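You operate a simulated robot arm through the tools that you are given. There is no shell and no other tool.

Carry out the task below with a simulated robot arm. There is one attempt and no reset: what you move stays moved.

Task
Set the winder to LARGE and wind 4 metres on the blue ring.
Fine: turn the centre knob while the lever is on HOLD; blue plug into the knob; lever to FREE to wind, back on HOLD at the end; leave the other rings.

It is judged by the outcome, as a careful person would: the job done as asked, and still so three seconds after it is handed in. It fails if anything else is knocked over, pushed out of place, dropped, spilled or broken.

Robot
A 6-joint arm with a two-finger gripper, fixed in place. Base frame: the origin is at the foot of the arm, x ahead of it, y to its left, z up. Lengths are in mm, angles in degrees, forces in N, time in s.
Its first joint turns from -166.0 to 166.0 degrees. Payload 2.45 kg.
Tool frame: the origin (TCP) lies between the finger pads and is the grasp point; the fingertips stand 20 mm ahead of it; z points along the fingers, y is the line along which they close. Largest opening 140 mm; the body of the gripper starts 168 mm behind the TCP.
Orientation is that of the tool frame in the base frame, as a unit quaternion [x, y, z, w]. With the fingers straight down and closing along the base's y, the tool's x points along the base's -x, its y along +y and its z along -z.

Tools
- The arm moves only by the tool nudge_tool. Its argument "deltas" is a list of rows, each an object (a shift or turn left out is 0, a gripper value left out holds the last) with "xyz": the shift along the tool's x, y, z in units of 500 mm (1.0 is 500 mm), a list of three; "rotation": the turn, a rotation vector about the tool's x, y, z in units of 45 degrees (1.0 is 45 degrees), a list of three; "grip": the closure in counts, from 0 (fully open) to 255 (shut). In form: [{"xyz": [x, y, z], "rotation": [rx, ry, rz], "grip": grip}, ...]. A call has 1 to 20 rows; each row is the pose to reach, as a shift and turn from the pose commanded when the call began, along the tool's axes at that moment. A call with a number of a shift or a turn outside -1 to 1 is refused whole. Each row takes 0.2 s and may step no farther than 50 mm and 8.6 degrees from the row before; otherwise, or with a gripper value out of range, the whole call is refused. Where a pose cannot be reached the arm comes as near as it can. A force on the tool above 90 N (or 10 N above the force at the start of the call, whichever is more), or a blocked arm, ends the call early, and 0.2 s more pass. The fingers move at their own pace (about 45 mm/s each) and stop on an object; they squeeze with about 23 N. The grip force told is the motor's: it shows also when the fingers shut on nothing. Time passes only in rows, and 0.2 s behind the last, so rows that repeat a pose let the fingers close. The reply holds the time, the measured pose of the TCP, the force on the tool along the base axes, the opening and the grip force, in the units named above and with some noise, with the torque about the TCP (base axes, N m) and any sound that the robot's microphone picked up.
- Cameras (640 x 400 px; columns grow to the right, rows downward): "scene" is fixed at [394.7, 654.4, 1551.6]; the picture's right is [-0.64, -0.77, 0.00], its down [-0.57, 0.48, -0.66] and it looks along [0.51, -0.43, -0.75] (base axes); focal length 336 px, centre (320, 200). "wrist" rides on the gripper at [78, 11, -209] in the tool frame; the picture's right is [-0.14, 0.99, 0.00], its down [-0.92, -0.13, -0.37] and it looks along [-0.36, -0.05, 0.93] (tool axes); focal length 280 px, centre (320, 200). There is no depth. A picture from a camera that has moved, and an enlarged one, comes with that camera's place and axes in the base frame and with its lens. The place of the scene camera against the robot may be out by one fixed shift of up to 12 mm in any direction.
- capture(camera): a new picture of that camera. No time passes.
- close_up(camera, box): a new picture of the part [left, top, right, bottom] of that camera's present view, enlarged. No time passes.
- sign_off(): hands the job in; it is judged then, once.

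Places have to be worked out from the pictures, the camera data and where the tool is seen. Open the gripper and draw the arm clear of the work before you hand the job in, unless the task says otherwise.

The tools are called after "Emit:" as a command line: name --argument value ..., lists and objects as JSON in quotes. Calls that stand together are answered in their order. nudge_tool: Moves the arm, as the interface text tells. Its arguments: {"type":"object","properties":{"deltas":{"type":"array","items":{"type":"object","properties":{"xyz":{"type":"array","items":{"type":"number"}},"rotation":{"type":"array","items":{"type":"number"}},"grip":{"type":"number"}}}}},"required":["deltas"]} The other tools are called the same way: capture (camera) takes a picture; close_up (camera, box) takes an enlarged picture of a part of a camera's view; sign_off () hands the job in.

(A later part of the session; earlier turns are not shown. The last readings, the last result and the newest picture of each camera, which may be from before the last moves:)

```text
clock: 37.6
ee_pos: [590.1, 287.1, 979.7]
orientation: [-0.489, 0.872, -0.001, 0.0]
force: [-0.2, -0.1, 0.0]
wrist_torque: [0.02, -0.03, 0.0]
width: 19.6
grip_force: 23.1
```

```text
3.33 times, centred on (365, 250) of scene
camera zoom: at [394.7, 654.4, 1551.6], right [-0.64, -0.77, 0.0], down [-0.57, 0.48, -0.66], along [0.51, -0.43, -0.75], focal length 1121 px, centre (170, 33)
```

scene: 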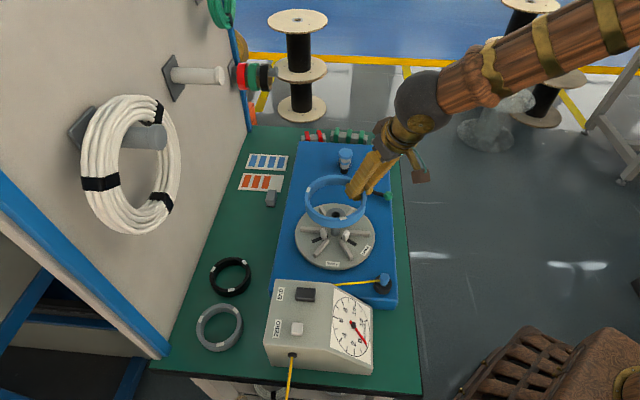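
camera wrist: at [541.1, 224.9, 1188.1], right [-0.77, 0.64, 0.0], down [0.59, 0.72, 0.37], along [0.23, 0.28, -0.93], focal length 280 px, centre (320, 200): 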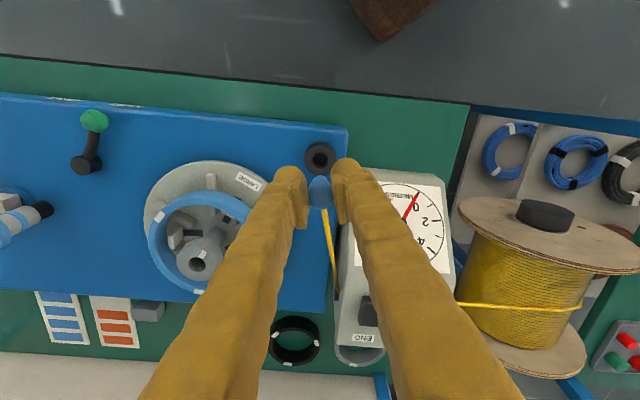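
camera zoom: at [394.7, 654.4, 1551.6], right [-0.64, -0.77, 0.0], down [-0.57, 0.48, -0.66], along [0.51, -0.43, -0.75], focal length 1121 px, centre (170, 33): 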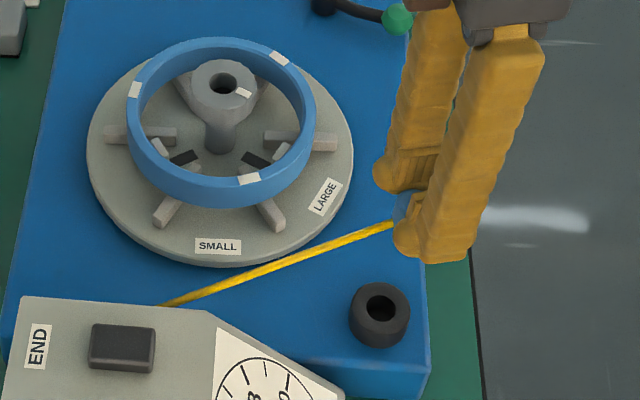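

Emit:
close_up --camera "wrist" --box '[270, 130, 450, 290]'

Emit:
close_up --camera "scene" --box '[320, 285, 380, 365]'

Emit:
close_up --camera "scene" --box '[365, 235, 395, 265]'

```text
2.50 times, centred on (360, 210) of wrist
camera zoom: at [541.1, 224.9, 1188.1], right [-0.77, 0.64, 0.0], down [0.59, 0.72, 0.37], along [0.23, 0.28, -0.93], focal length 701 px, centre (220, 175)
```

zoom: 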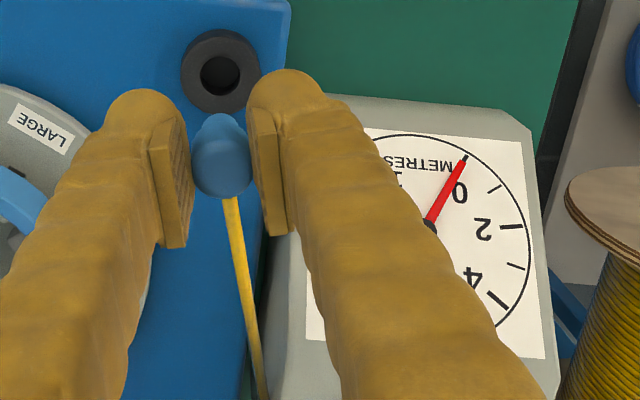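

```text
5.00 times, centred on (350, 325) of scene
camera zoom: at [394.7, 654.4, 1551.6], right [-0.64, -0.77, 0.0], down [-0.57, 0.48, -0.66], along [0.51, -0.43, -0.75], focal length 1681 px, centre (170, -425)
```

zoom: 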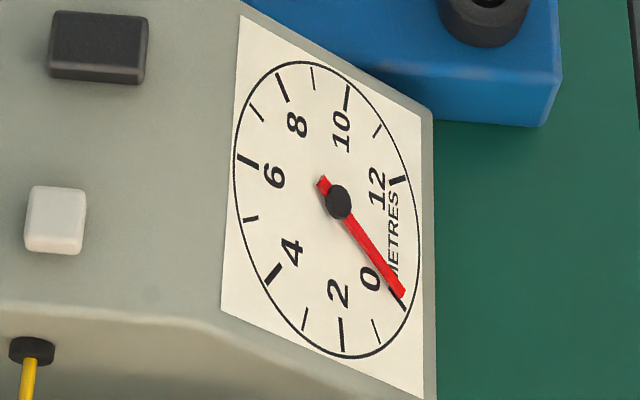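

```text
13.33 times, centred on (380, 250) of scene
camera zoom: at [394.7, 654.4, 1551.6], right [-0.64, -0.77, 0.0], down [-0.57, 0.48, -0.66], along [0.51, -0.43, -0.75], focal length 4483 px, centre (-480, -467)
```

zoom: 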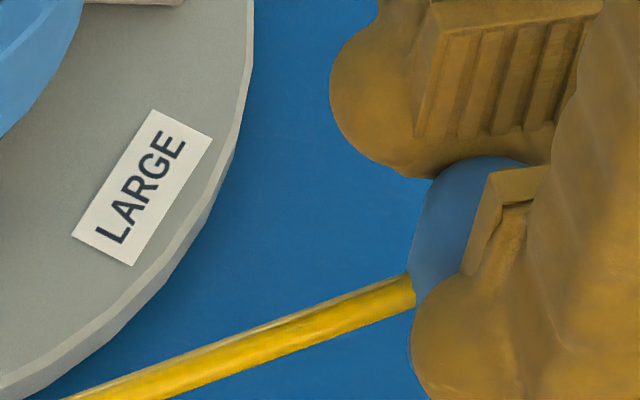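

The plug is free (about 50 mm below TCP to its tip) and the dial still reads 0. I'll move it over the knob hole.

Emit:
nudge_tool --deltas '[{"xyz": [-0.037, -0.064, -0.01], "grip": 255}, {"xyz": [-0.074, -0.128, -0.01], "grip": 255}, {"xyz": [-0.111, -0.191, -0.01], "grip": 255}, {"xyz": [-0.148, -0.255, -0.01], "grip": 255}, {"xyz": [-0.185, -0.319, -0.01], "grip": 255}, {"xyz": [-0.185, -0.319, -0.01], "grip": 255}]'

Emit:
close_up --camera "wrist" --box '[230, 80, 410, 260]'

Emit:
close_up --camera "scene" --box '[280, 160, 400, 275]'

```text
clock: 39.0
ee_pos: [777.7, 284.1, 985.9]
orientation: [-0.488, 0.873, -0.001, 0.001]
force: [1.0, 0.5, 0.6]
wrist_torque: [0.0, 0.01, 0.03]
width: 19.5
grip_force: 22.8
```

```text
2.22 times, centred on (320, 170) of wrist
camera zoom: at [726.6, 221.9, 1193.9], right [-0.77, 0.64, 0.0], down [0.59, 0.72, 0.37], along [0.24, 0.28, -0.93], focal length 623 px, centre (320, 267)
```

zoom: 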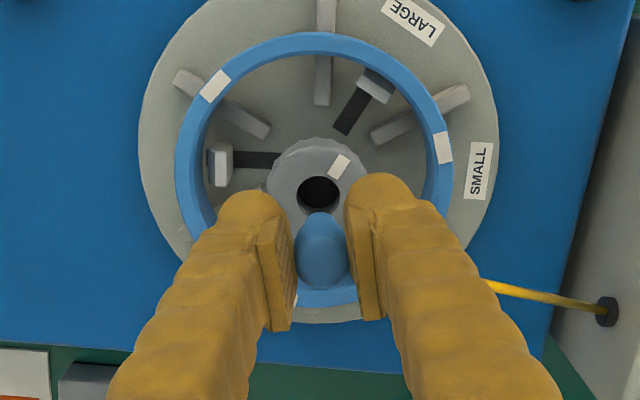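

```text
3.48 times, centred on (340, 218) of scene
camera zoom: at [394.7, 654.4, 1551.6], right [-0.64, -0.77, 0.0], down [-0.57, 0.48, -0.66], along [0.51, -0.43, -0.75], focal length 1169 px, centre (250, 139)
```

zoom: 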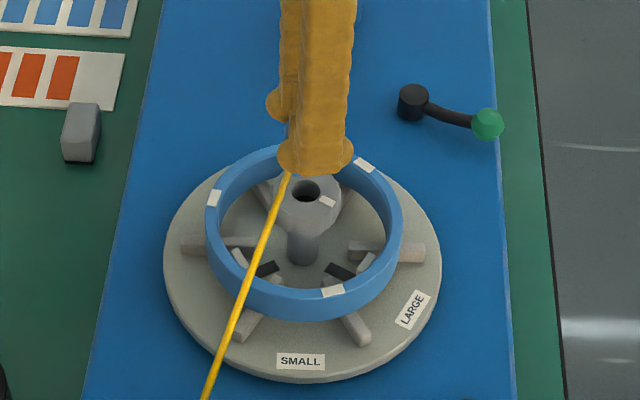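

The tool axis is within ~1–2 mm of the hole. I'll apply a small correction toward the camera side and lower until the plug tip is just above the knob, then re-check.

Emit:
nudge_tool --deltas '[{"xyz": [0.003, 0, 0.03], "grip": 255}, {"xyz": [0.003, 0, 0.06], "grip": 255}, {"xyz": [0.003, 0, 0.076], "grip": 255}, {"xyz": [0.003, 0, 0.076], "grip": 255}]'

Emit:
close_up --camera "wrist" --box '[270, 120, 370, 220]'

Emit:
close_up --camera "scene" --box '[305, 185, 365, 240]'

```text
clock: 40.0
ee_pos: [776.0, 282.6, 947.9]
orientation: [-0.489, 0.872, -0.001, 0.001]
force: [1.6, 0.0, 16.0]
wrist_torque: [0.21, -0.13, 0.0]
width: 19.5
grip_force: 23.3
```

```text
4.00 times, centred on (320, 170) of wrist
camera zoom: at [725.7, 220.0, 1156.1], right [-0.77, 0.64, 0.0], down [0.59, 0.72, 0.37], along [0.24, 0.28, -0.93], focal length 1122 px, centre (320, 320)
```

zoom: 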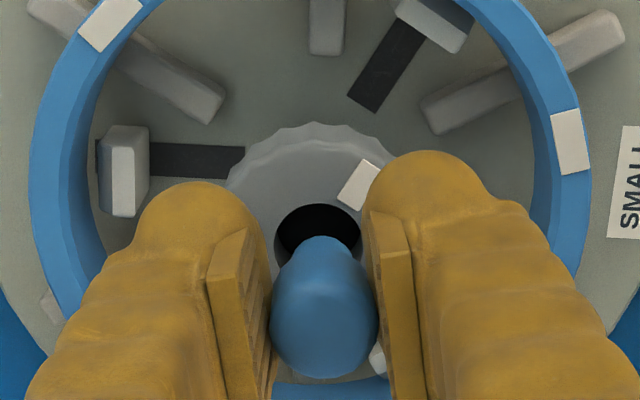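

```text
7.27 times, centred on (335, 212) of scene
camera zoom: at [394.7, 654.4, 1551.6], right [-0.64, -0.77, 0.0], down [-0.57, 0.48, -0.66], along [0.51, -0.43, -0.75], focal length 2445 px, centre (211, 109)
```

zoom: 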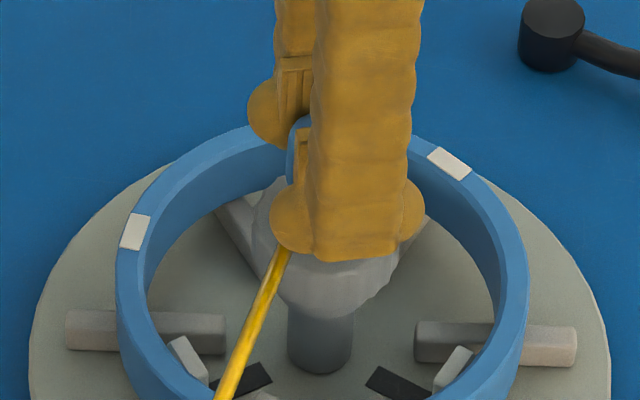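

The tip touched the rim (16 N) on the far side and the plug has tilted slightly. I'll back off upward and re-measure the tip relative to the hole.

Emit:
nudge_tool --deltas '[{"xyz": [0, 0, -0.012], "grip": 255}, {"xyz": [0, 0, -0.024], "grip": 255}, {"xyz": [0, 0, -0.024], "grip": 255}]'

Emit:
close_up --camera "wrist" --box '[270, 120, 370, 220]'

Emit:
close_up --camera "scene" --box '[305, 175, 365, 230]'

```text
clock: 40.8
ee_pos: [775.2, 282.1, 959.9]
orientation: [-0.489, 0.873, -0.001, 0.001]
force: [0.6, 0.7, -0.1]
wrist_torque: [-0.01, 0.03, 0.0]
width: 19.3
grip_force: 23.2
```

```text
4.00 times, centred on (320, 170) of wrist
camera zoom: at [725.4, 219.8, 1167.6], right [-0.77, 0.64, 0.0], down [0.59, 0.72, 0.37], along [0.24, 0.28, -0.93], focal length 1122 px, centre (320, 320)
```

zoom: 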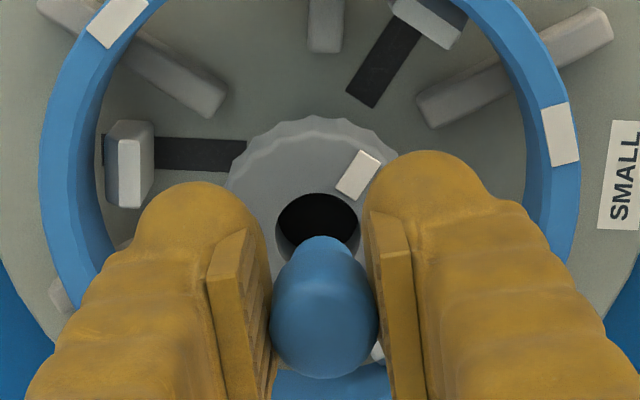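

```text
7.27 times, centred on (335, 202) of scene
camera zoom: at [394.7, 654.4, 1551.6], right [-0.64, -0.77, 0.0], down [-0.57, 0.48, -0.66], along [0.51, -0.43, -0.75], focal length 2445 px, centre (211, 182)
```

zoom: 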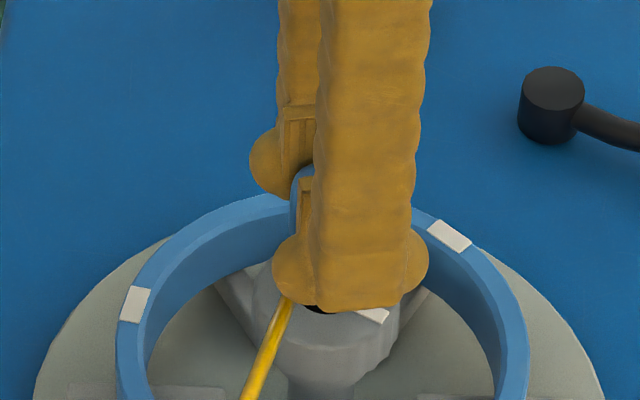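

Compared with the hole, the plug tip sits about 2 mm too far in −x_tool and 1 mm in +y_tool. I'll correct both and lower gently.

Emit:
nudge_tool --deltas '[{"xyz": [0.0038, -0.0022, 0], "grip": 255}, {"xyz": [0.0038, -0.0022, 0.012], "grip": 255}, {"xyz": [0.0038, -0.0022, 0.022], "grip": 255}]'

Emit:
close_up --camera "wrist" --box '[270, 120, 370, 220]'

```text
clock: 41.6
ee_pos: [775.0, 279.3, 947.0]
orientation: [-0.489, 0.872, -0.001, 0.0]
force: [-0.3, 0.0, 0.6]
wrist_torque: [0.02, 0.02, -0.01]
width: 19.5
grip_force: 23.6
```

```text
4.00 times, centred on (320, 170) of wrist
camera zoom: at [725.2, 217.5, 1155.9], right [-0.77, 0.64, 0.0], down [0.59, 0.72, 0.37], along [0.24, 0.28, -0.93], focal length 1122 px, centre (320, 320)
```

zoom: 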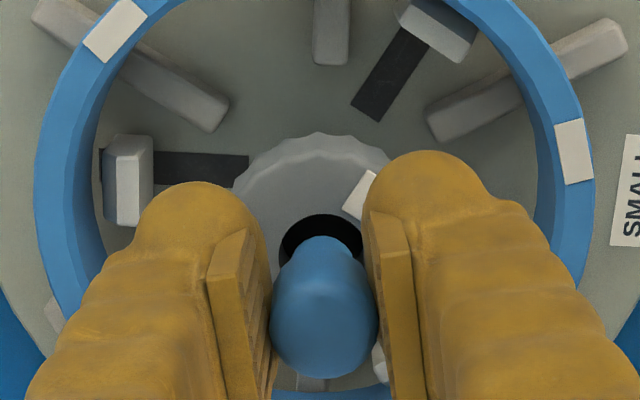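

No contact now at the same height, so the tip is entering. I continue down gently.

Emit:
nudge_tool --deltas '[{"xyz": [0, 0, 0.006], "grip": 255}, {"xyz": [0, 0, 0.012], "grip": 255}]'

Emit:
close_up --camera "wrist" --box '[270, 120, 370, 220]'

```text
clock: 42.2
ee_pos: [775.5, 279.1, 941.4]
orientation: [-0.488, 0.873, 0.0, 0.0]
force: [0.4, 0.5, 0.1]
wrist_torque: [-0.01, 0.01, 0.02]
width: 19.5
grip_force: 23.0
```

```text
4.00 times, centred on (320, 170) of wrist
camera zoom: at [725.2, 218.0, 1150.2], right [-0.77, 0.64, 0.0], down [0.59, 0.72, 0.37], along [0.23, 0.28, -0.93], focal length 1122 px, centre (320, 320)
```

zoom: 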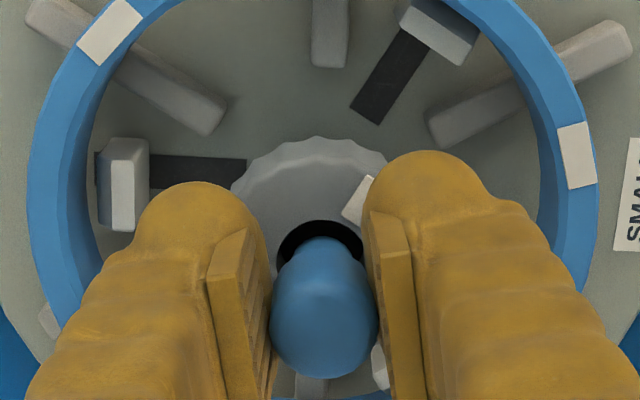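

Emit:
nudge_tool --deltas '[{"xyz": [0, 0, 0.006], "grip": 255}, {"xyz": [0, 0, 0.012], "grip": 255}]'

Emit:
close_up --camera "wrist" --box '[270, 120, 370, 220]'

Emit:
close_up --camera "scene" --box '[305, 175, 365, 230]'

```text
clock: 42.8
ee_pos: [774.2, 279.3, 935.0]
orientation: [-0.488, 0.873, -0.001, 0.0]
force: [0.0, -0.2, -0.6]
wrist_torque: [0.01, 0.01, 0.02]
width: 19.5
grip_force: 23.5
```

```text
4.00 times, centred on (320, 170) of wrist
camera zoom: at [725.2, 218.0, 1144.1], right [-0.77, 0.64, 0.0], down [0.59, 0.72, 0.37], along [0.24, 0.28, -0.93], focal length 1122 px, centre (320, 320)
```

zoom: 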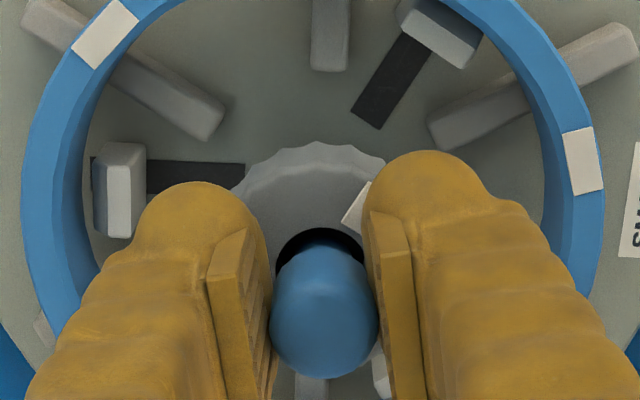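

```text
7.27 times, centred on (335, 202) of scene
camera zoom: at [394.7, 654.4, 1551.6], right [-0.64, -0.77, 0.0], down [-0.57, 0.48, -0.66], along [0.51, -0.43, -0.75], focal length 2445 px, centre (211, 182)
```

zoom: 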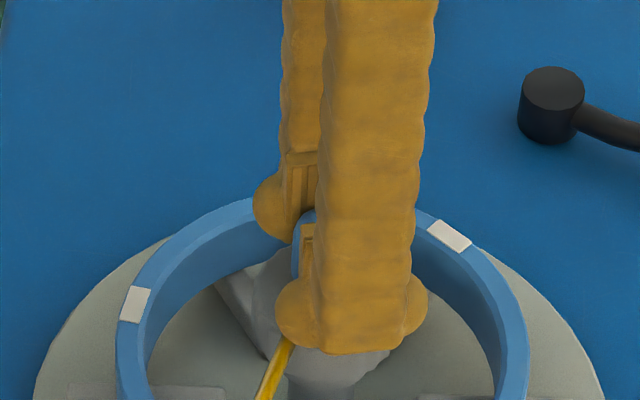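

Emit:
nudge_tool --deltas '[{"xyz": [0, 0, 0.004], "grip": 255}, {"xyz": [0, 0, 0.008], "grip": 255}]'

Emit:
close_up --camera "wrist" --box '[270, 120, 370, 220]'

```text
clock: 43.4
ee_pos: [776.2, 280.7, 931.6]
orientation: [-0.489, 0.872, -0.001, 0.0]
force: [-0.1, 1.5, 0.2]
wrist_torque: [0.04, 0.01, 0.01]
width: 19.6
grip_force: 22.9
```

```text
4.00 times, centred on (320, 170) of wrist
camera zoom: at [725.3, 218.1, 1140.3], right [-0.77, 0.64, 0.0], down [0.59, 0.72, 0.37], along [0.24, 0.28, -0.93], focal length 1122 px, centre (320, 320)
```

zoom: 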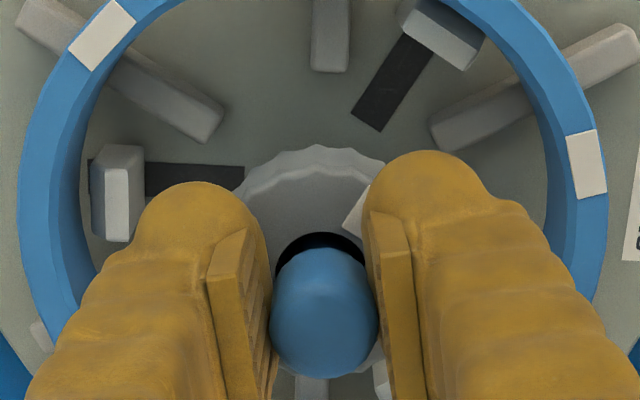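

The shaft is in the hole. The head is ~2 mm off-axis toward the camera, so I'll shift it over the hole, lower slightly, then check force.

Emit:
nudge_tool --deltas '[{"xyz": [-0.002, 0, 0.0], "grip": 255}, {"xyz": [-0.004, 0, 0.002], "grip": 255}, {"xyz": [-0.004, 0, 0.004], "grip": 255}]'

Emit:
close_up --camera "wrist" --box '[270, 120, 370, 220]'

```text
clock: 44.2
ee_pos: [777.1, 281.8, 930.3]
orientation: [-0.488, 0.873, -0.001, 0.0]
force: [-3.3, -3.4, 2.9]
wrist_torque: [-0.11, 0.14, 0.02]
width: 19.5
grip_force: 23.0
```

```text
4.00 times, centred on (320, 170) of wrist
camera zoom: at [726.2, 219.4, 1138.6], right [-0.77, 0.64, 0.0], down [0.59, 0.72, 0.37], along [0.24, 0.28, -0.93], focal length 1122 px, centre (320, 320)
```

zoom: 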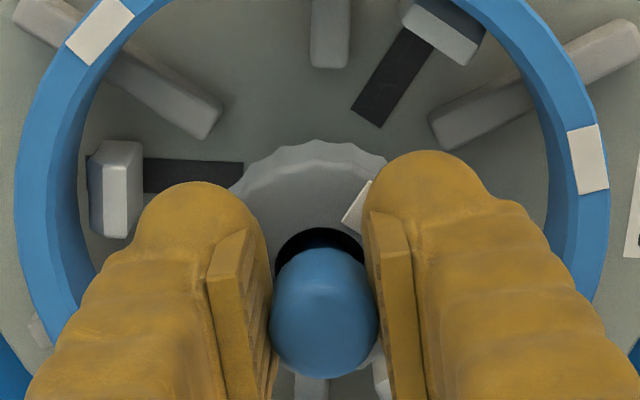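

Emit:
nudge_tool --deltas '[{"xyz": [0.0015, 0, 0.004], "grip": 255}, {"xyz": [0.0015, 0, 0.004], "grip": 200}, {"xyz": [0.0015, 0, 0.004], "grip": 195}, {"xyz": [0.0015, 0, 0.004], "grip": 190}]'

Emit:
close_up --camera "wrist" --box '[270, 120, 370, 220]'

Emit:
close_up --camera "scene" --box '[305, 175, 365, 230]'

```text
clock: 45.2
ee_pos: [776.2, 281.9, 927.1]
orientation: [-0.488, 0.873, 0.0, 0.0]
force: [-0.4, 0.4, 0.5]
wrist_torque: [0.07, -0.01, 0.03]
width: 35.9
grip_force: 0.2
```

```text
4.00 times, centred on (320, 170) of wrist
camera zoom: at [725.9, 218.9, 1136.2], right [-0.77, 0.64, 0.0], down [0.59, 0.72, 0.37], along [0.23, 0.28, -0.93], focal length 1122 px, centre (320, 320)
```

zoom: 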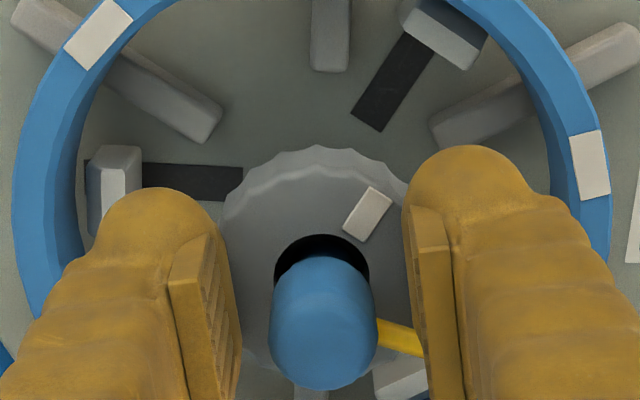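

```text
7.27 times, centred on (335, 202) of scene
camera zoom: at [394.7, 654.4, 1551.6], right [-0.64, -0.77, 0.0], down [-0.57, 0.48, -0.66], along [0.51, -0.43, -0.75], focal length 2445 px, centre (211, 182)
```

zoom: 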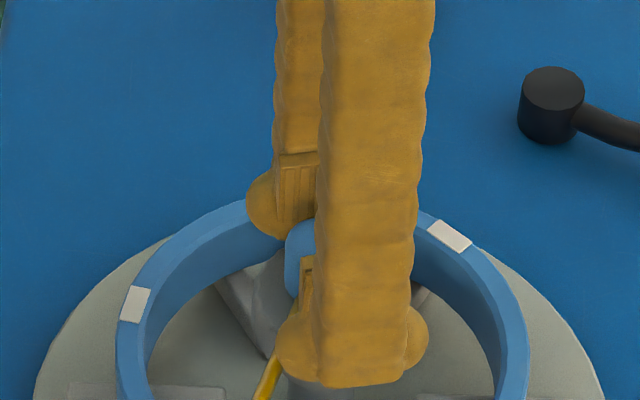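

The plug is released and stands in the hole. I'll raise the fingers straight up and look at how well it is seated.

Emit:
nudge_tool --deltas '[{"xyz": [0, 0, -0.01], "grip": 175}, {"xyz": [0, 0, -0.03], "grip": 175}, {"xyz": [0, 0, -0.08], "grip": 175}, {"xyz": [0, 0, -0.14], "grip": 175}]'

Emit:
close_up --camera "wrist" --box '[250, 90, 390, 230]'

Emit:
close_up --camera "scene" --box '[300, 185, 370, 250]'

```text
clock: 46.2
ee_pos: [776.8, 280.5, 997.7]
orientation: [-0.489, 0.872, 0.0, 0.001]
force: [0.1, 0.3, 0.2]
wrist_torque: [0.02, 0.02, -0.01]
width: 44.1
grip_force: 0.2
```

```text
2.86 times, centred on (320, 160) of wrist
camera zoom: at [726.0, 218.4, 1206.5], right [-0.77, 0.64, 0.0], down [0.59, 0.72, 0.37], along [0.23, 0.28, -0.93], focal length 801 px, centre (320, 314)
```

zoom: 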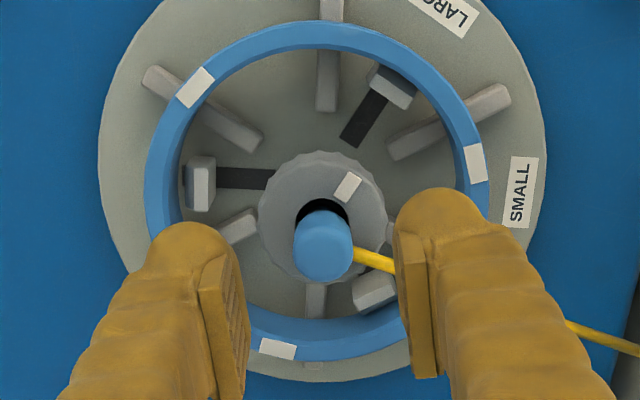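

```text
6.15 times, centred on (335, 218) of scene
camera zoom: at [394.7, 654.4, 1551.6], right [-0.64, -0.77, 0.0], down [-0.57, 0.48, -0.66], along [0.51, -0.43, -0.75], focal length 2069 px, centre (228, 92)
```

zoom: 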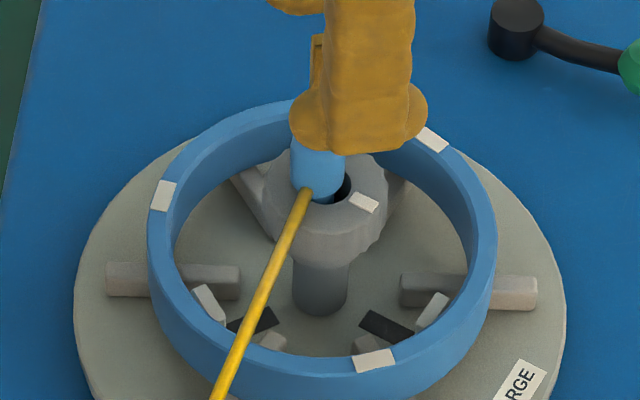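

The plug is in the hole but sits off-centre and may not be fully home. I'll move the fingers aside for a clear view before pressing it.

Emit:
nudge_tool --deltas '[{"xyz": [0.05, 0, -0.03], "grip": 175}, {"xyz": [0.12, 0, -0.03], "grip": 175}, {"xyz": [0.2, 0, -0.03], "grip": 175}]'

Emit:
close_up --camera "scene" --box '[315, 195, 355, 235]'

Emit:
close_up --camera "wrist" --box '[260, 190, 380, 300]'

```text
clock: 47.0
ee_pos: [724.5, 194.8, 1013.1]
orientation: [-0.488, 0.873, 0.001, 0.0]
force: [0.2, 0.6, -0.1]
wrist_torque: [0.02, 0.01, -0.04]
width: 43.9
grip_force: 0.0
```

```text
10.00 times, centred on (335, 215) of scene
camera zoom: at [394.7, 654.4, 1551.6], right [-0.64, -0.77, 0.0], down [-0.57, 0.48, -0.66], along [0.51, -0.43, -0.75], focal length 3362 px, centre (170, 50)
```

zoom: 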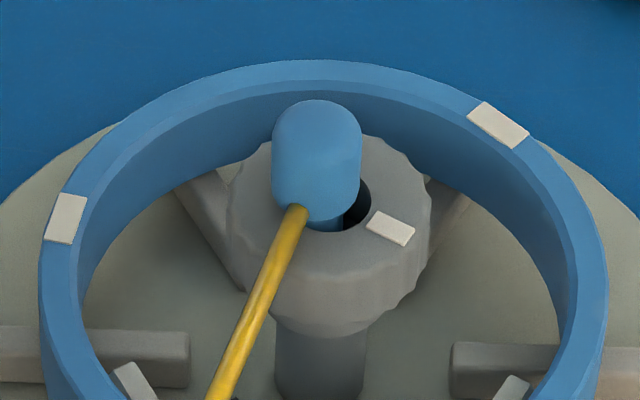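

```text
3.64 times, centred on (320, 245) of wrist
camera zoom: at [673.6, 133.2, 1221.0], right [-0.77, 0.64, 0.0], down [0.59, 0.72, 0.37], along [0.23, 0.28, -0.93], focal length 1020 px, centre (320, 36)
```

zoom: 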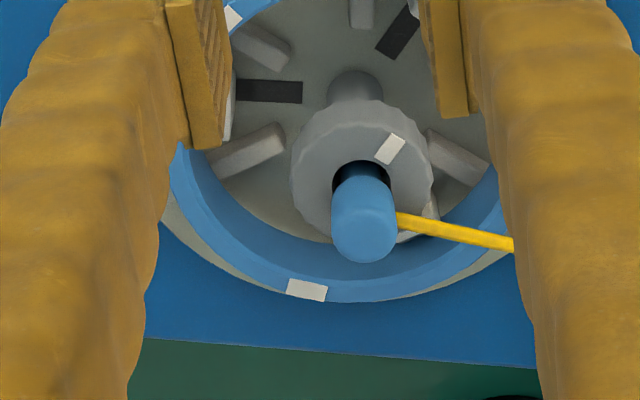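

The plug's shaft is in the hole and its head is almost centred, maybe a few mm proud. I'll press it down gently with the closed fingertips to make sure it is home.

Emit:
nudge_tool --deltas '[{"xyz": [-0.07, 0, 0], "grip": 255}, {"xyz": [-0.14, 0, 0], "grip": 255}, {"xyz": [-0.2, 0, 0], "grip": 255}, {"xyz": [-0.203, 0, 0.04], "grip": 255}, {"xyz": [-0.203, 0, 0.08], "grip": 255}, {"xyz": [-0.203, 0, 0.1], "grip": 255}]'

Emit:
close_up --camera "scene" --box '[305, 185, 365, 245]'

```text
clock: 48.4
ee_pos: [777.8, 283.5, 963.6]
orientation: [-0.488, 0.873, 0.0, 0.0]
force: [0.6, 0.4, 0.6]
wrist_torque: [0.01, 0.01, 0.03]
width: 0.0
grip_force: 23.2
```

```text
6.67 times, centred on (335, 215) of scene
camera zoom: at [394.7, 654.4, 1551.6], right [-0.64, -0.77, 0.0], down [-0.57, 0.48, -0.66], along [0.51, -0.43, -0.75], focal length 2241 px, centre (220, 100)
```

zoom: 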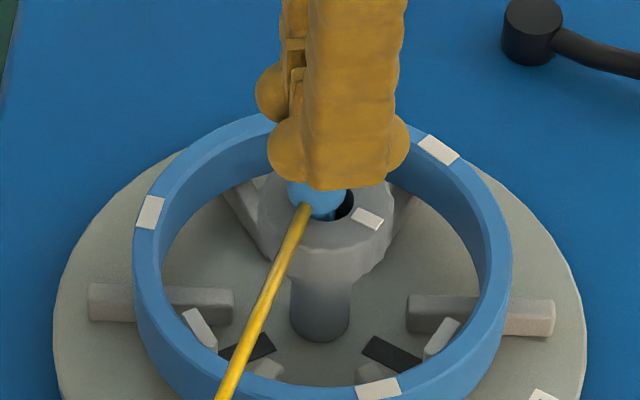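

Emit:
nudge_tool --deltas '[{"xyz": [0, 0, 0.008], "grip": 255}, {"xyz": [0, 0, 0.016], "grip": 255}]'

Emit:
nudge_tool --deltas '[{"xyz": [0, 0, 0.006], "grip": 255}]'

Emit:
close_up --camera "scene" --box '[305, 185, 365, 245]'

```text
clock: 49.0
ee_pos: [776.3, 282.4, 955.6]
orientation: [-0.488, 0.873, -0.001, 0.0]
force: [-1.2, 1.3, 7.4]
wrist_torque: [0.07, 0.01, -0.04]
width: 6.2
grip_force: 23.2
```

```text
clock: 49.4
ee_pos: [776.9, 282.4, 954.5]
orientation: [-0.488, 0.873, -0.001, 0.003]
force: [-5.2, -0.5, 43.2]
wrist_torque: [0.14, 0.09, 0.01]
width: 5.8
grip_force: 23.2
```

```text
6.67 times, centred on (335, 215) of scene
camera zoom: at [394.7, 654.4, 1551.6], right [-0.64, -0.77, 0.0], down [-0.57, 0.48, -0.66], along [0.51, -0.43, -0.75], focal length 2241 px, centre (220, 100)
```

zoom: 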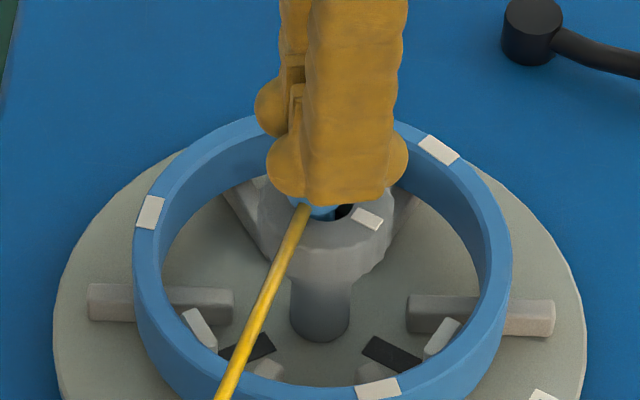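

43 N gave no further travel, so the plug is bottomed in the hole. I'll back off and view it.

Emit:
nudge_tool --deltas '[{"xyz": [0, 0, -0.02], "grip": 255}, {"xyz": [0.02, 0, -0.1], "grip": 255}, {"xyz": [0.1, 0, -0.14], "grip": 255}, {"xyz": [0.19, 0, -0.14], "grip": 255}]'

Emit:
close_up --camera "scene" --box '[315, 195, 355, 235]'

Emit:
capture --camera "wrist"

```text
clock: 50.4
ee_pos: [728.6, 200.9, 1021.0]
orientation: [-0.488, 0.873, 0.0, 0.001]
force: [0.3, -0.7, -0.9]
wrist_torque: [0.0, 0.03, -0.02]
width: 0.1
grip_force: 22.9
```

```text
10.00 times, centred on (335, 215) of scene
camera zoom: at [394.7, 654.4, 1551.6], right [-0.64, -0.77, 0.0], down [-0.57, 0.48, -0.66], along [0.51, -0.43, -0.75], focal length 3362 px, centre (170, 50)
```

zoom: 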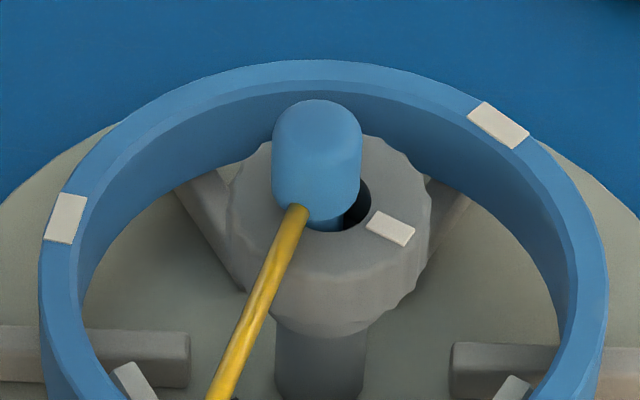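

```text
taken
camera wrist: at [677.0, 138.3, 1229.3], right [-0.77, 0.64, 0.0], down [0.59, 0.72, 0.37], along [0.23, 0.28, -0.93], focal length 280 px, centre (320, 200)
```

wrist: 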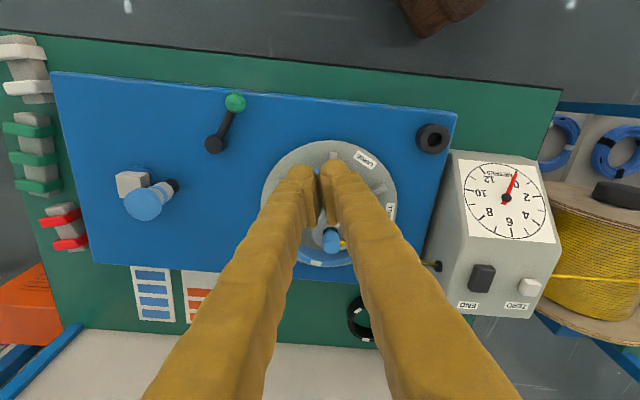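

The plug stays put. Now the lever: I'll zoom in to locate its knob and pivot accurately.

Emit:
close_up --camera "wrist" --box '[180, 70, 280, 170]'

Emit:
close_up --camera "scene" --box '[350, 170, 410, 215]'

```text
4.00 times, centred on (230, 120) of wrist
camera zoom: at [677.0, 138.3, 1229.3], right [-0.77, 0.64, 0.0], down [0.59, 0.72, 0.37], along [0.23, 0.28, -0.93], focal length 1122 px, centre (680, 520)
```

zoom: 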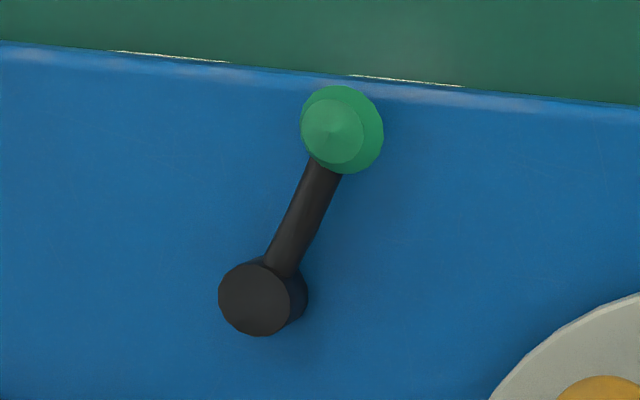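

```text
8.89 times, centred on (380, 192) of scene
camera zoom: at [394.7, 654.4, 1551.6], right [-0.64, -0.77, 0.0], down [-0.57, 0.48, -0.66], along [0.51, -0.43, -0.75], focal length 2988 px, centre (-213, 267)
```

zoom: 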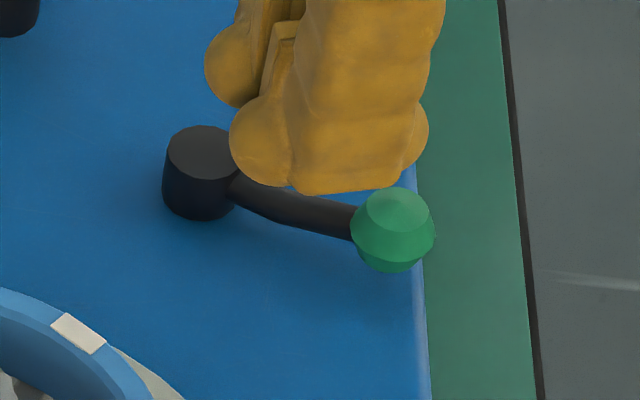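

The lever ball is at about (770, 82.5, 852) and the pivot at (832, 101). FREE is about 60° counter-clockwise. I'll go above the ball with fingers open ~46 mm to cage it and sweep the lever.

Emit:
nudge_tool --deltas '[{"xyz": [0.04, -0.049, 0.0], "rotation": [0, 0, 0.07], "grip": 171}, {"xyz": [0.08, -0.098, 0.04], "rotation": [0, 0, 0.14], "grip": 171}, {"xyz": [0.12, -0.147, 0.1], "rotation": [0, 0, 0.21], "grip": 171}, {"xyz": [0.158, -0.195, 0.17], "rotation": [0, 0, 0.276], "grip": 171}, {"xyz": [0.158, -0.195, 0.182], "rotation": [0, 0, 0.276], "grip": 171}]'

Emit:
close_up --camera "wrist" --box '[240, 80, 400, 240]'

Emit:
close_up --camera "scene" --box '[335, 145, 425, 225]'

```text
clock: 51.6
ee_pos: [770.4, 83.5, 930.5]
orientation: [-0.391, 0.921, -0.001, 0.0]
force: [0.3, 0.2, -0.6]
wrist_torque: [-0.04, 0.01, 0.01]
width: 46.0
grip_force: 0.1
```

```text
2.50 times, centred on (320, 160) of wrist
camera zoom: at [707.4, 32.7, 1139.3], right [-0.62, 0.79, 0.0], down [0.73, 0.57, 0.37], along [0.29, 0.23, -0.93], focal length 701 px, centre (320, 300)
```

zoom: 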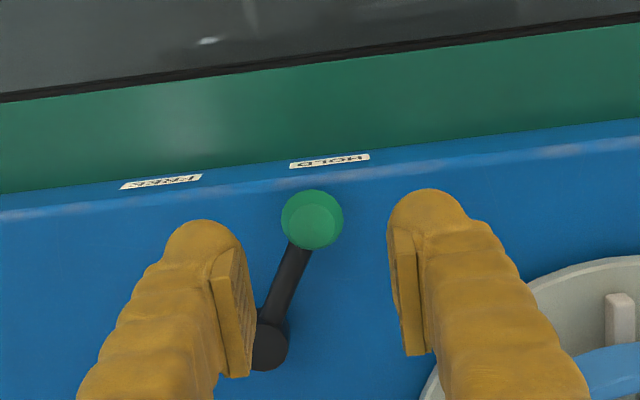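

```text
5.00 times, centred on (380, 185) of scene
camera zoom: at [394.7, 654.4, 1551.6], right [-0.64, -0.77, 0.0], down [-0.57, 0.48, -0.66], along [0.51, -0.43, -0.75], focal length 1681 px, centre (20, 275)
```

zoom: 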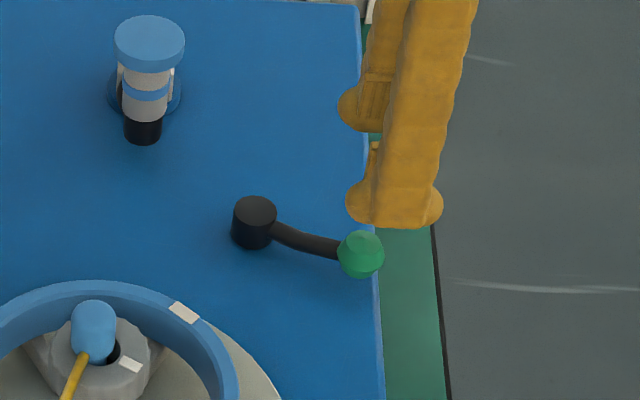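

Emit:
nudge_tool --deltas '[{"xyz": [0, -0.004, 0.05], "grip": 171}, {"xyz": [0, -0.004, 0.1], "grip": 171}, {"xyz": [0, -0.004, 0.13], "grip": 171}, {"xyz": [0, -0.004, 0.146], "grip": 171}]'

Emit:
close_up --camera "wrist" --box '[240, 100, 400, 260]'

Emit:
close_up --camera "scene" --box '[335, 145, 425, 225]'

```text
clock: 52.6
ee_pos: [772.3, 81.8, 858.1]
orientation: [-0.39, 0.921, -0.001, 0.001]
force: [-1.0, 0.5, -0.1]
wrist_torque: [0.02, -0.02, -0.03]
width: 46.1
grip_force: 0.1
```

```text
2.50 times, centred on (320, 180) of wrist
camera zoom: at [708.6, 31.7, 1066.5], right [-0.62, 0.79, 0.0], down [0.73, 0.57, 0.37], along [0.29, 0.23, -0.93], focal length 701 px, centre (320, 250)
```

zoom: 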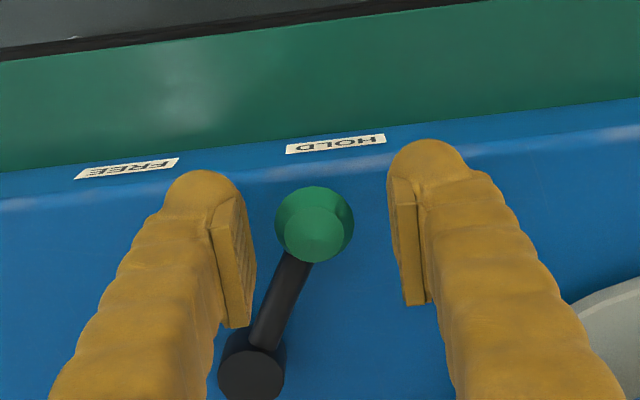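

```text
5.00 times, centred on (380, 185) of scene
camera zoom: at [394.7, 654.4, 1551.6], right [-0.64, -0.77, 0.0], down [-0.57, 0.48, -0.66], along [0.51, -0.43, -0.75], focal length 1681 px, centre (20, 275)
```

zoom: 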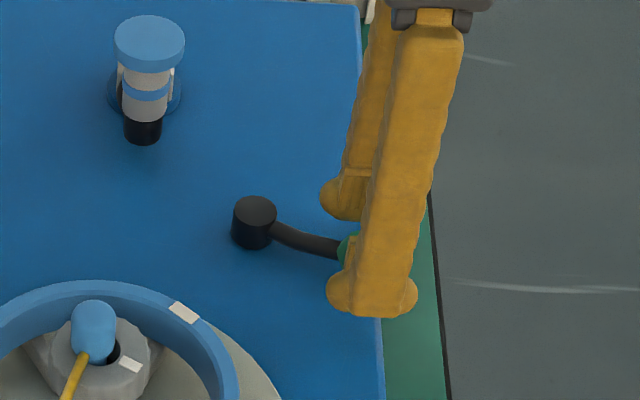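

The ball is caged. I'll sweep it counter-clockwise around the pivot toward FREE in small steps.

Emit:
nudge_tool --deltas '[{"xyz": [0.0082, -0.016, 0], "grip": 171}, {"xyz": [0.0139, -0.0402, 0], "grip": 171}, {"xyz": [0.0148, -0.0667, 0], "grip": 171}, {"xyz": [0.01, -0.0928, 0], "grip": 171}]'

Emit:
close_up --camera "wrist" --box '[240, 100, 400, 260]'

Emit:
close_up --camera "scene" --box '[335, 145, 425, 225]'

```text
clock: 53.6
ee_pos: [801.4, 45.3, 857.8]
orientation: [-0.391, 0.92, -0.001, 0.001]
force: [0.1, -0.6, 0.8]
wrist_torque: [0.0, -0.01, 0.0]
width: 45.9
grip_force: 0.1
```

```text
2.50 times, centred on (320, 180) of wrist
camera zoom: at [738.8, -4.2, 1066.5], right [-0.62, 0.79, 0.0], down [0.73, 0.57, 0.37], along [0.29, 0.23, -0.93], focal length 701 px, centre (320, 250)
```

zoom: 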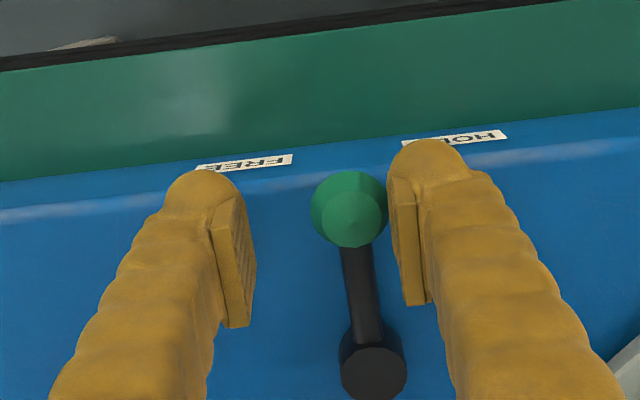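

```text
5.00 times, centred on (380, 185) of scene
camera zoom: at [394.7, 654.4, 1551.6], right [-0.64, -0.77, 0.0], down [-0.57, 0.48, -0.66], along [0.51, -0.43, -0.75], focal length 1681 px, centre (20, 275)
```

zoom: 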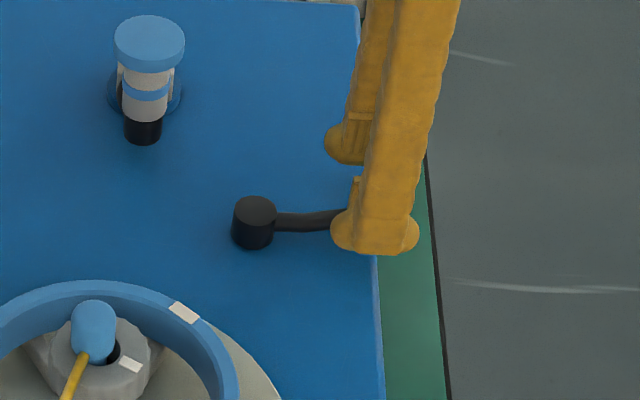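

The lever follows. I'll continue to FREE.

Emit:
nudge_tool --deltas '[{"xyz": [-0.005, -0.0121, 0], "grip": 171}, {"xyz": [-0.01, -0.0242, 0], "grip": 171}, {"xyz": [-0.016, -0.0334, 0], "grip": 171}, {"xyz": [-0.022, -0.0426, 0], "grip": 171}]'

Emit:
close_up --camera "wrist" --box '[240, 100, 400, 260]'

Emit:
close_up --camera "scene" --box '[335, 145, 425, 225]'

```text
clock: 54.6
ee_pos: [824.3, 39.4, 858.1]
orientation: [-0.392, 0.92, 0.0, 0.0]
force: [0.6, -0.4, -0.7]
wrist_torque: [0.0, -0.02, 0.01]
width: 46.0
grip_force: 0.2
```

```text
2.50 times, centred on (320, 180) of wrist
camera zoom: at [761.1, -11.1, 1066.4], right [-0.62, 0.79, 0.0], down [0.73, 0.57, 0.37], along [0.29, 0.23, -0.93], focal length 701 px, centre (320, 250)
```

zoom: 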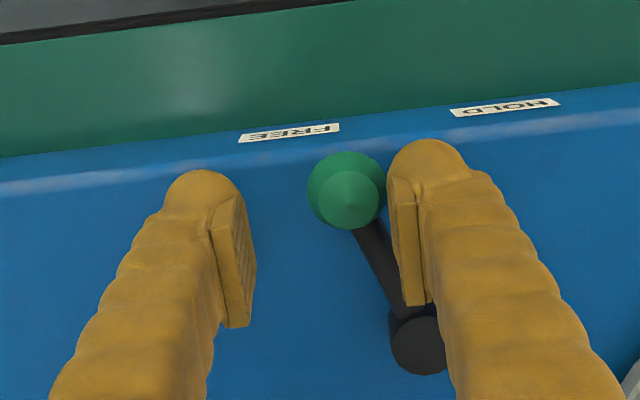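

```text
5.00 times, centred on (380, 185) of scene
camera zoom: at [394.7, 654.4, 1551.6], right [-0.64, -0.77, 0.0], down [-0.57, 0.48, -0.66], along [0.51, -0.43, -0.75], focal length 1681 px, centre (20, 275)
```

zoom: 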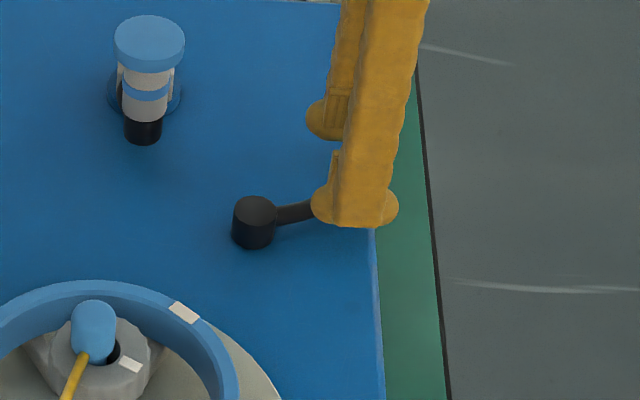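

Emit:
nudge_tool --deltas '[{"xyz": [-0.004, -0.007, 0], "grip": 171}, {"xyz": [-0.008, -0.0136, 0], "grip": 171}]'

Emit:
close_up --camera "wrist" --box '[240, 100, 400, 260]'

```text
clock: 55.2
ee_pos: [831.8, 36.7, 857.4]
orientation: [-0.392, 0.92, -0.001, 0.0]
force: [0.5, 0.2, -0.1]
wrist_torque: [-0.01, -0.03, 0.0]
width: 45.9
grip_force: 0.1
```

```text
2.50 times, centred on (320, 180) of wrist
camera zoom: at [768.8, -13.2, 1066.5], right [-0.62, 0.79, 0.0], down [0.73, 0.57, 0.37], along [0.29, 0.23, -0.93], focal length 701 px, centre (320, 250)
```

zoom: 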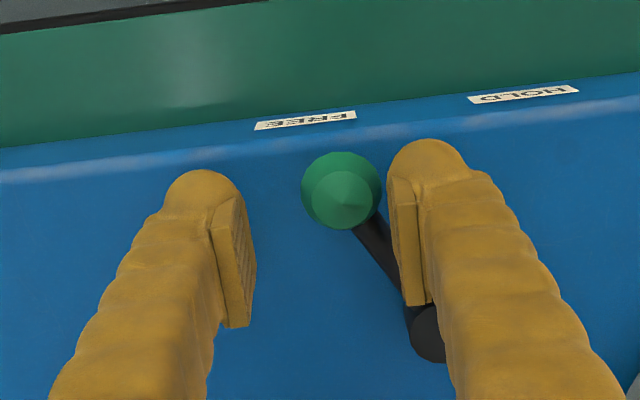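

The lever now points at FREE and has popped slightly ahead of the finger. I'll back off and lift clear, then check it.

Emit:
nudge_tool --deltas '[{"xyz": [0, 0.006, 0], "grip": 160}, {"xyz": [0, 0.006, -0.04], "grip": 160}, {"xyz": [0, 0.006, -0.12], "grip": 160}, {"xyz": [0, 0.006, -0.2], "grip": 160}]'

Emit:
capture --camera "wrist"

Emit:
close_up --camera "scene" --box '[320, 130, 420, 220]'

```text
clock: 56.2
ee_pos: [829.2, 37.1, 957.6]
orientation: [-0.391, 0.92, 0.0, 0.0]
force: [0.1, 0.9, 0.3]
wrist_torque: [-0.02, -0.02, 0.0]
width: 52.2
grip_force: 0.0
```

```text
taken
camera wrist: at [766.9, -10.9, 1166.3], right [-0.62, 0.79, 0.0], down [0.73, 0.57, 0.37], along [0.29, 0.23, -0.93], focal length 280 px, centre (320, 200)
```

wrist: 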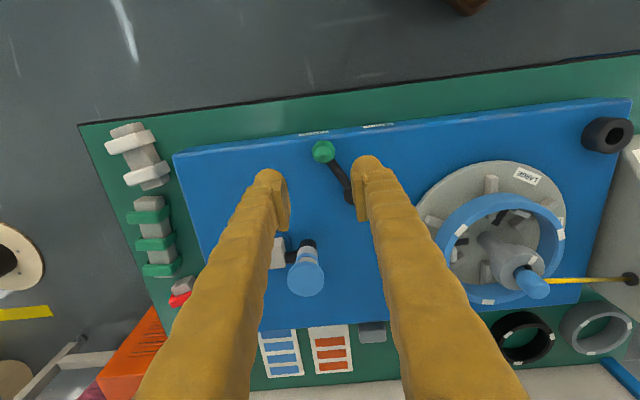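

```text
4.44 times, centred on (370, 175) of scene
camera zoom: at [394.7, 654.4, 1551.6], right [-0.64, -0.77, 0.0], down [-0.57, 0.48, -0.66], along [0.51, -0.43, -0.75], focal length 1494 px, centre (98, 311)
```

zoom: 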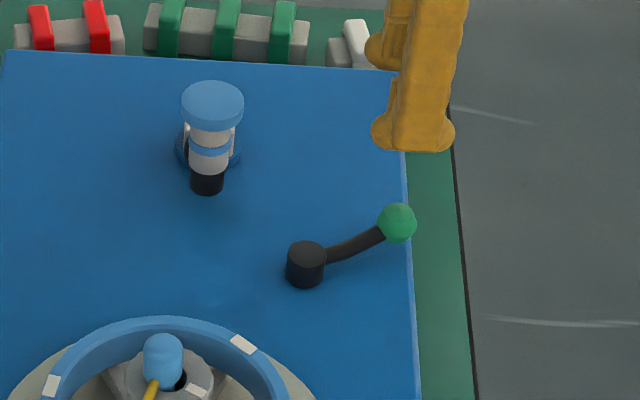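

The lever is on FREE. Now I'll measure the crank: its hub, arm and handle.

Emit:
close_up --camera "wrist" --box '[260, 210, 360, 310]'

Emit:
close_up --camera "scene" --box '[325, 135, 365, 185]'

```text
4.00 times, centred on (310, 260) of wrist
camera zoom: at [766.9, -10.9, 1166.3], right [-0.62, 0.79, 0.0], down [0.73, 0.57, 0.37], along [0.29, 0.23, -0.93], focal length 1122 px, centre (360, -40)
```

zoom: 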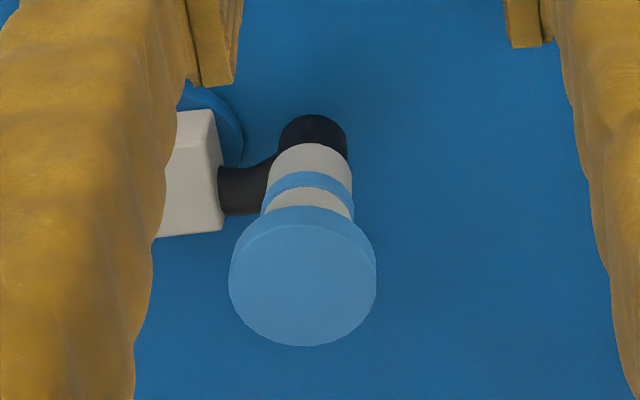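

```text
8.00 times, centred on (345, 160) of scene
camera zoom: at [394.7, 654.4, 1551.6], right [-0.64, -0.77, 0.0], down [-0.57, 0.48, -0.66], along [0.51, -0.43, -0.75], focal length 2690 px, centre (120, 520)
```

zoom: 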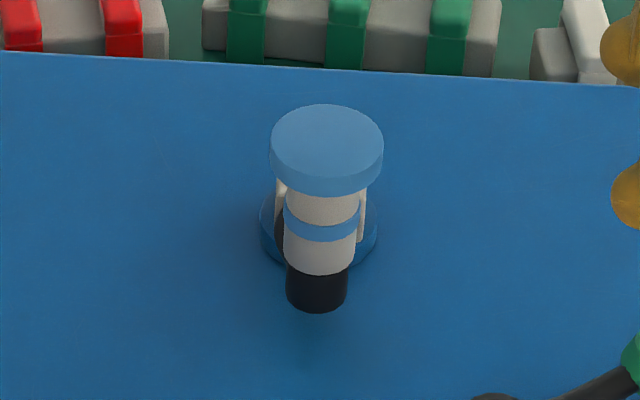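

Crank geometry: handle cap centre ≈ (936, 100, top 905), hub ≈ (968, 60), radius ≈ 51. I'll re-orient the tool (yaw ~3°) above the crank and look again before tilting.

Emit:
nudge_tool --deltas '[{"xyz": [-0.022, -0.012, -0.03], "rotation": [0, 0, 0.157], "grip": 120}, {"xyz": [-0.044, -0.023, -0.044], "rotation": [0, 0, 0.315], "grip": 120}, {"xyz": [-0.066, -0.035, -0.044], "rotation": [0, 0, 0.472], "grip": 120}, {"xyz": [-0.088, -0.047, -0.044], "rotation": [0, 0, 0.629], "grip": 120}, {"xyz": [-0.11, -0.058, -0.044], "rotation": [0, 0, 0.787], "grip": 120}, {"xyz": [-0.132, -0.07, -0.044], "rotation": [0, 0, 0.944], "grip": 120}]'

Emit:
capture --camera "wrist"

Emit:
close_up --camera "wrist" --box '[260, 120, 400, 260]'

```text
clock: 57.6
ee_pos: [900.9, 63.0, 980.6]
orientation: [-0.031, 1.0, 0.0, 0.001]
force: [0.2, -0.6, 0.9]
wrist_torque: [0.0, -0.02, -0.02]
width: 74.2
grip_force: 0.1
```

```text
taken
camera wrist: at [821.7, 67.9, 1188.8], right [0.08, 1.0, 0.0], down [0.93, -0.07, 0.37], along [0.37, -0.03, -0.93], focal length 280 px, centre (320, 200)
```

wrist: 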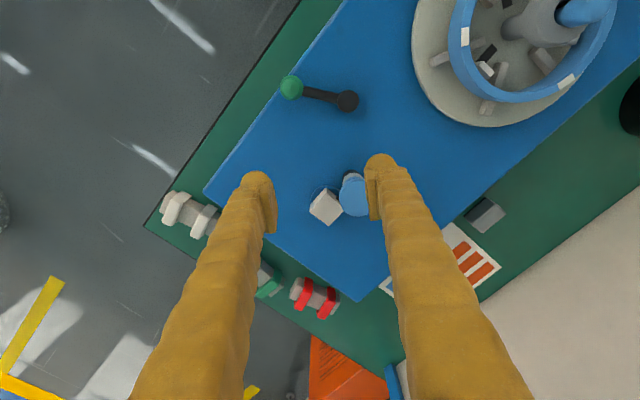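

```text
2.86 times, centred on (330, 190) of wrist
camera zoom: at [821.7, 67.9, 1188.8], right [0.08, 1.0, 0.0], down [0.93, -0.07, 0.37], along [0.37, -0.03, -0.93], focal length 801 px, centre (291, 229)
```

zoom: 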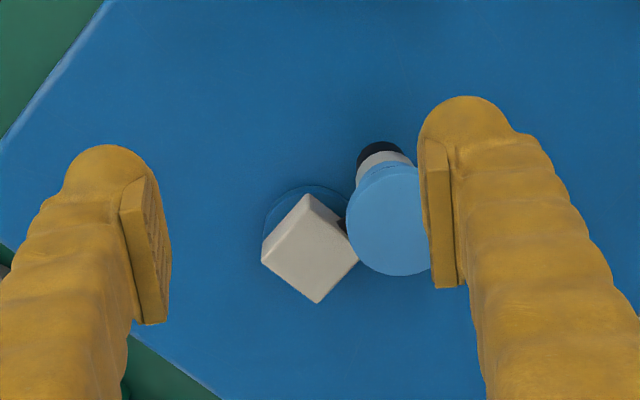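

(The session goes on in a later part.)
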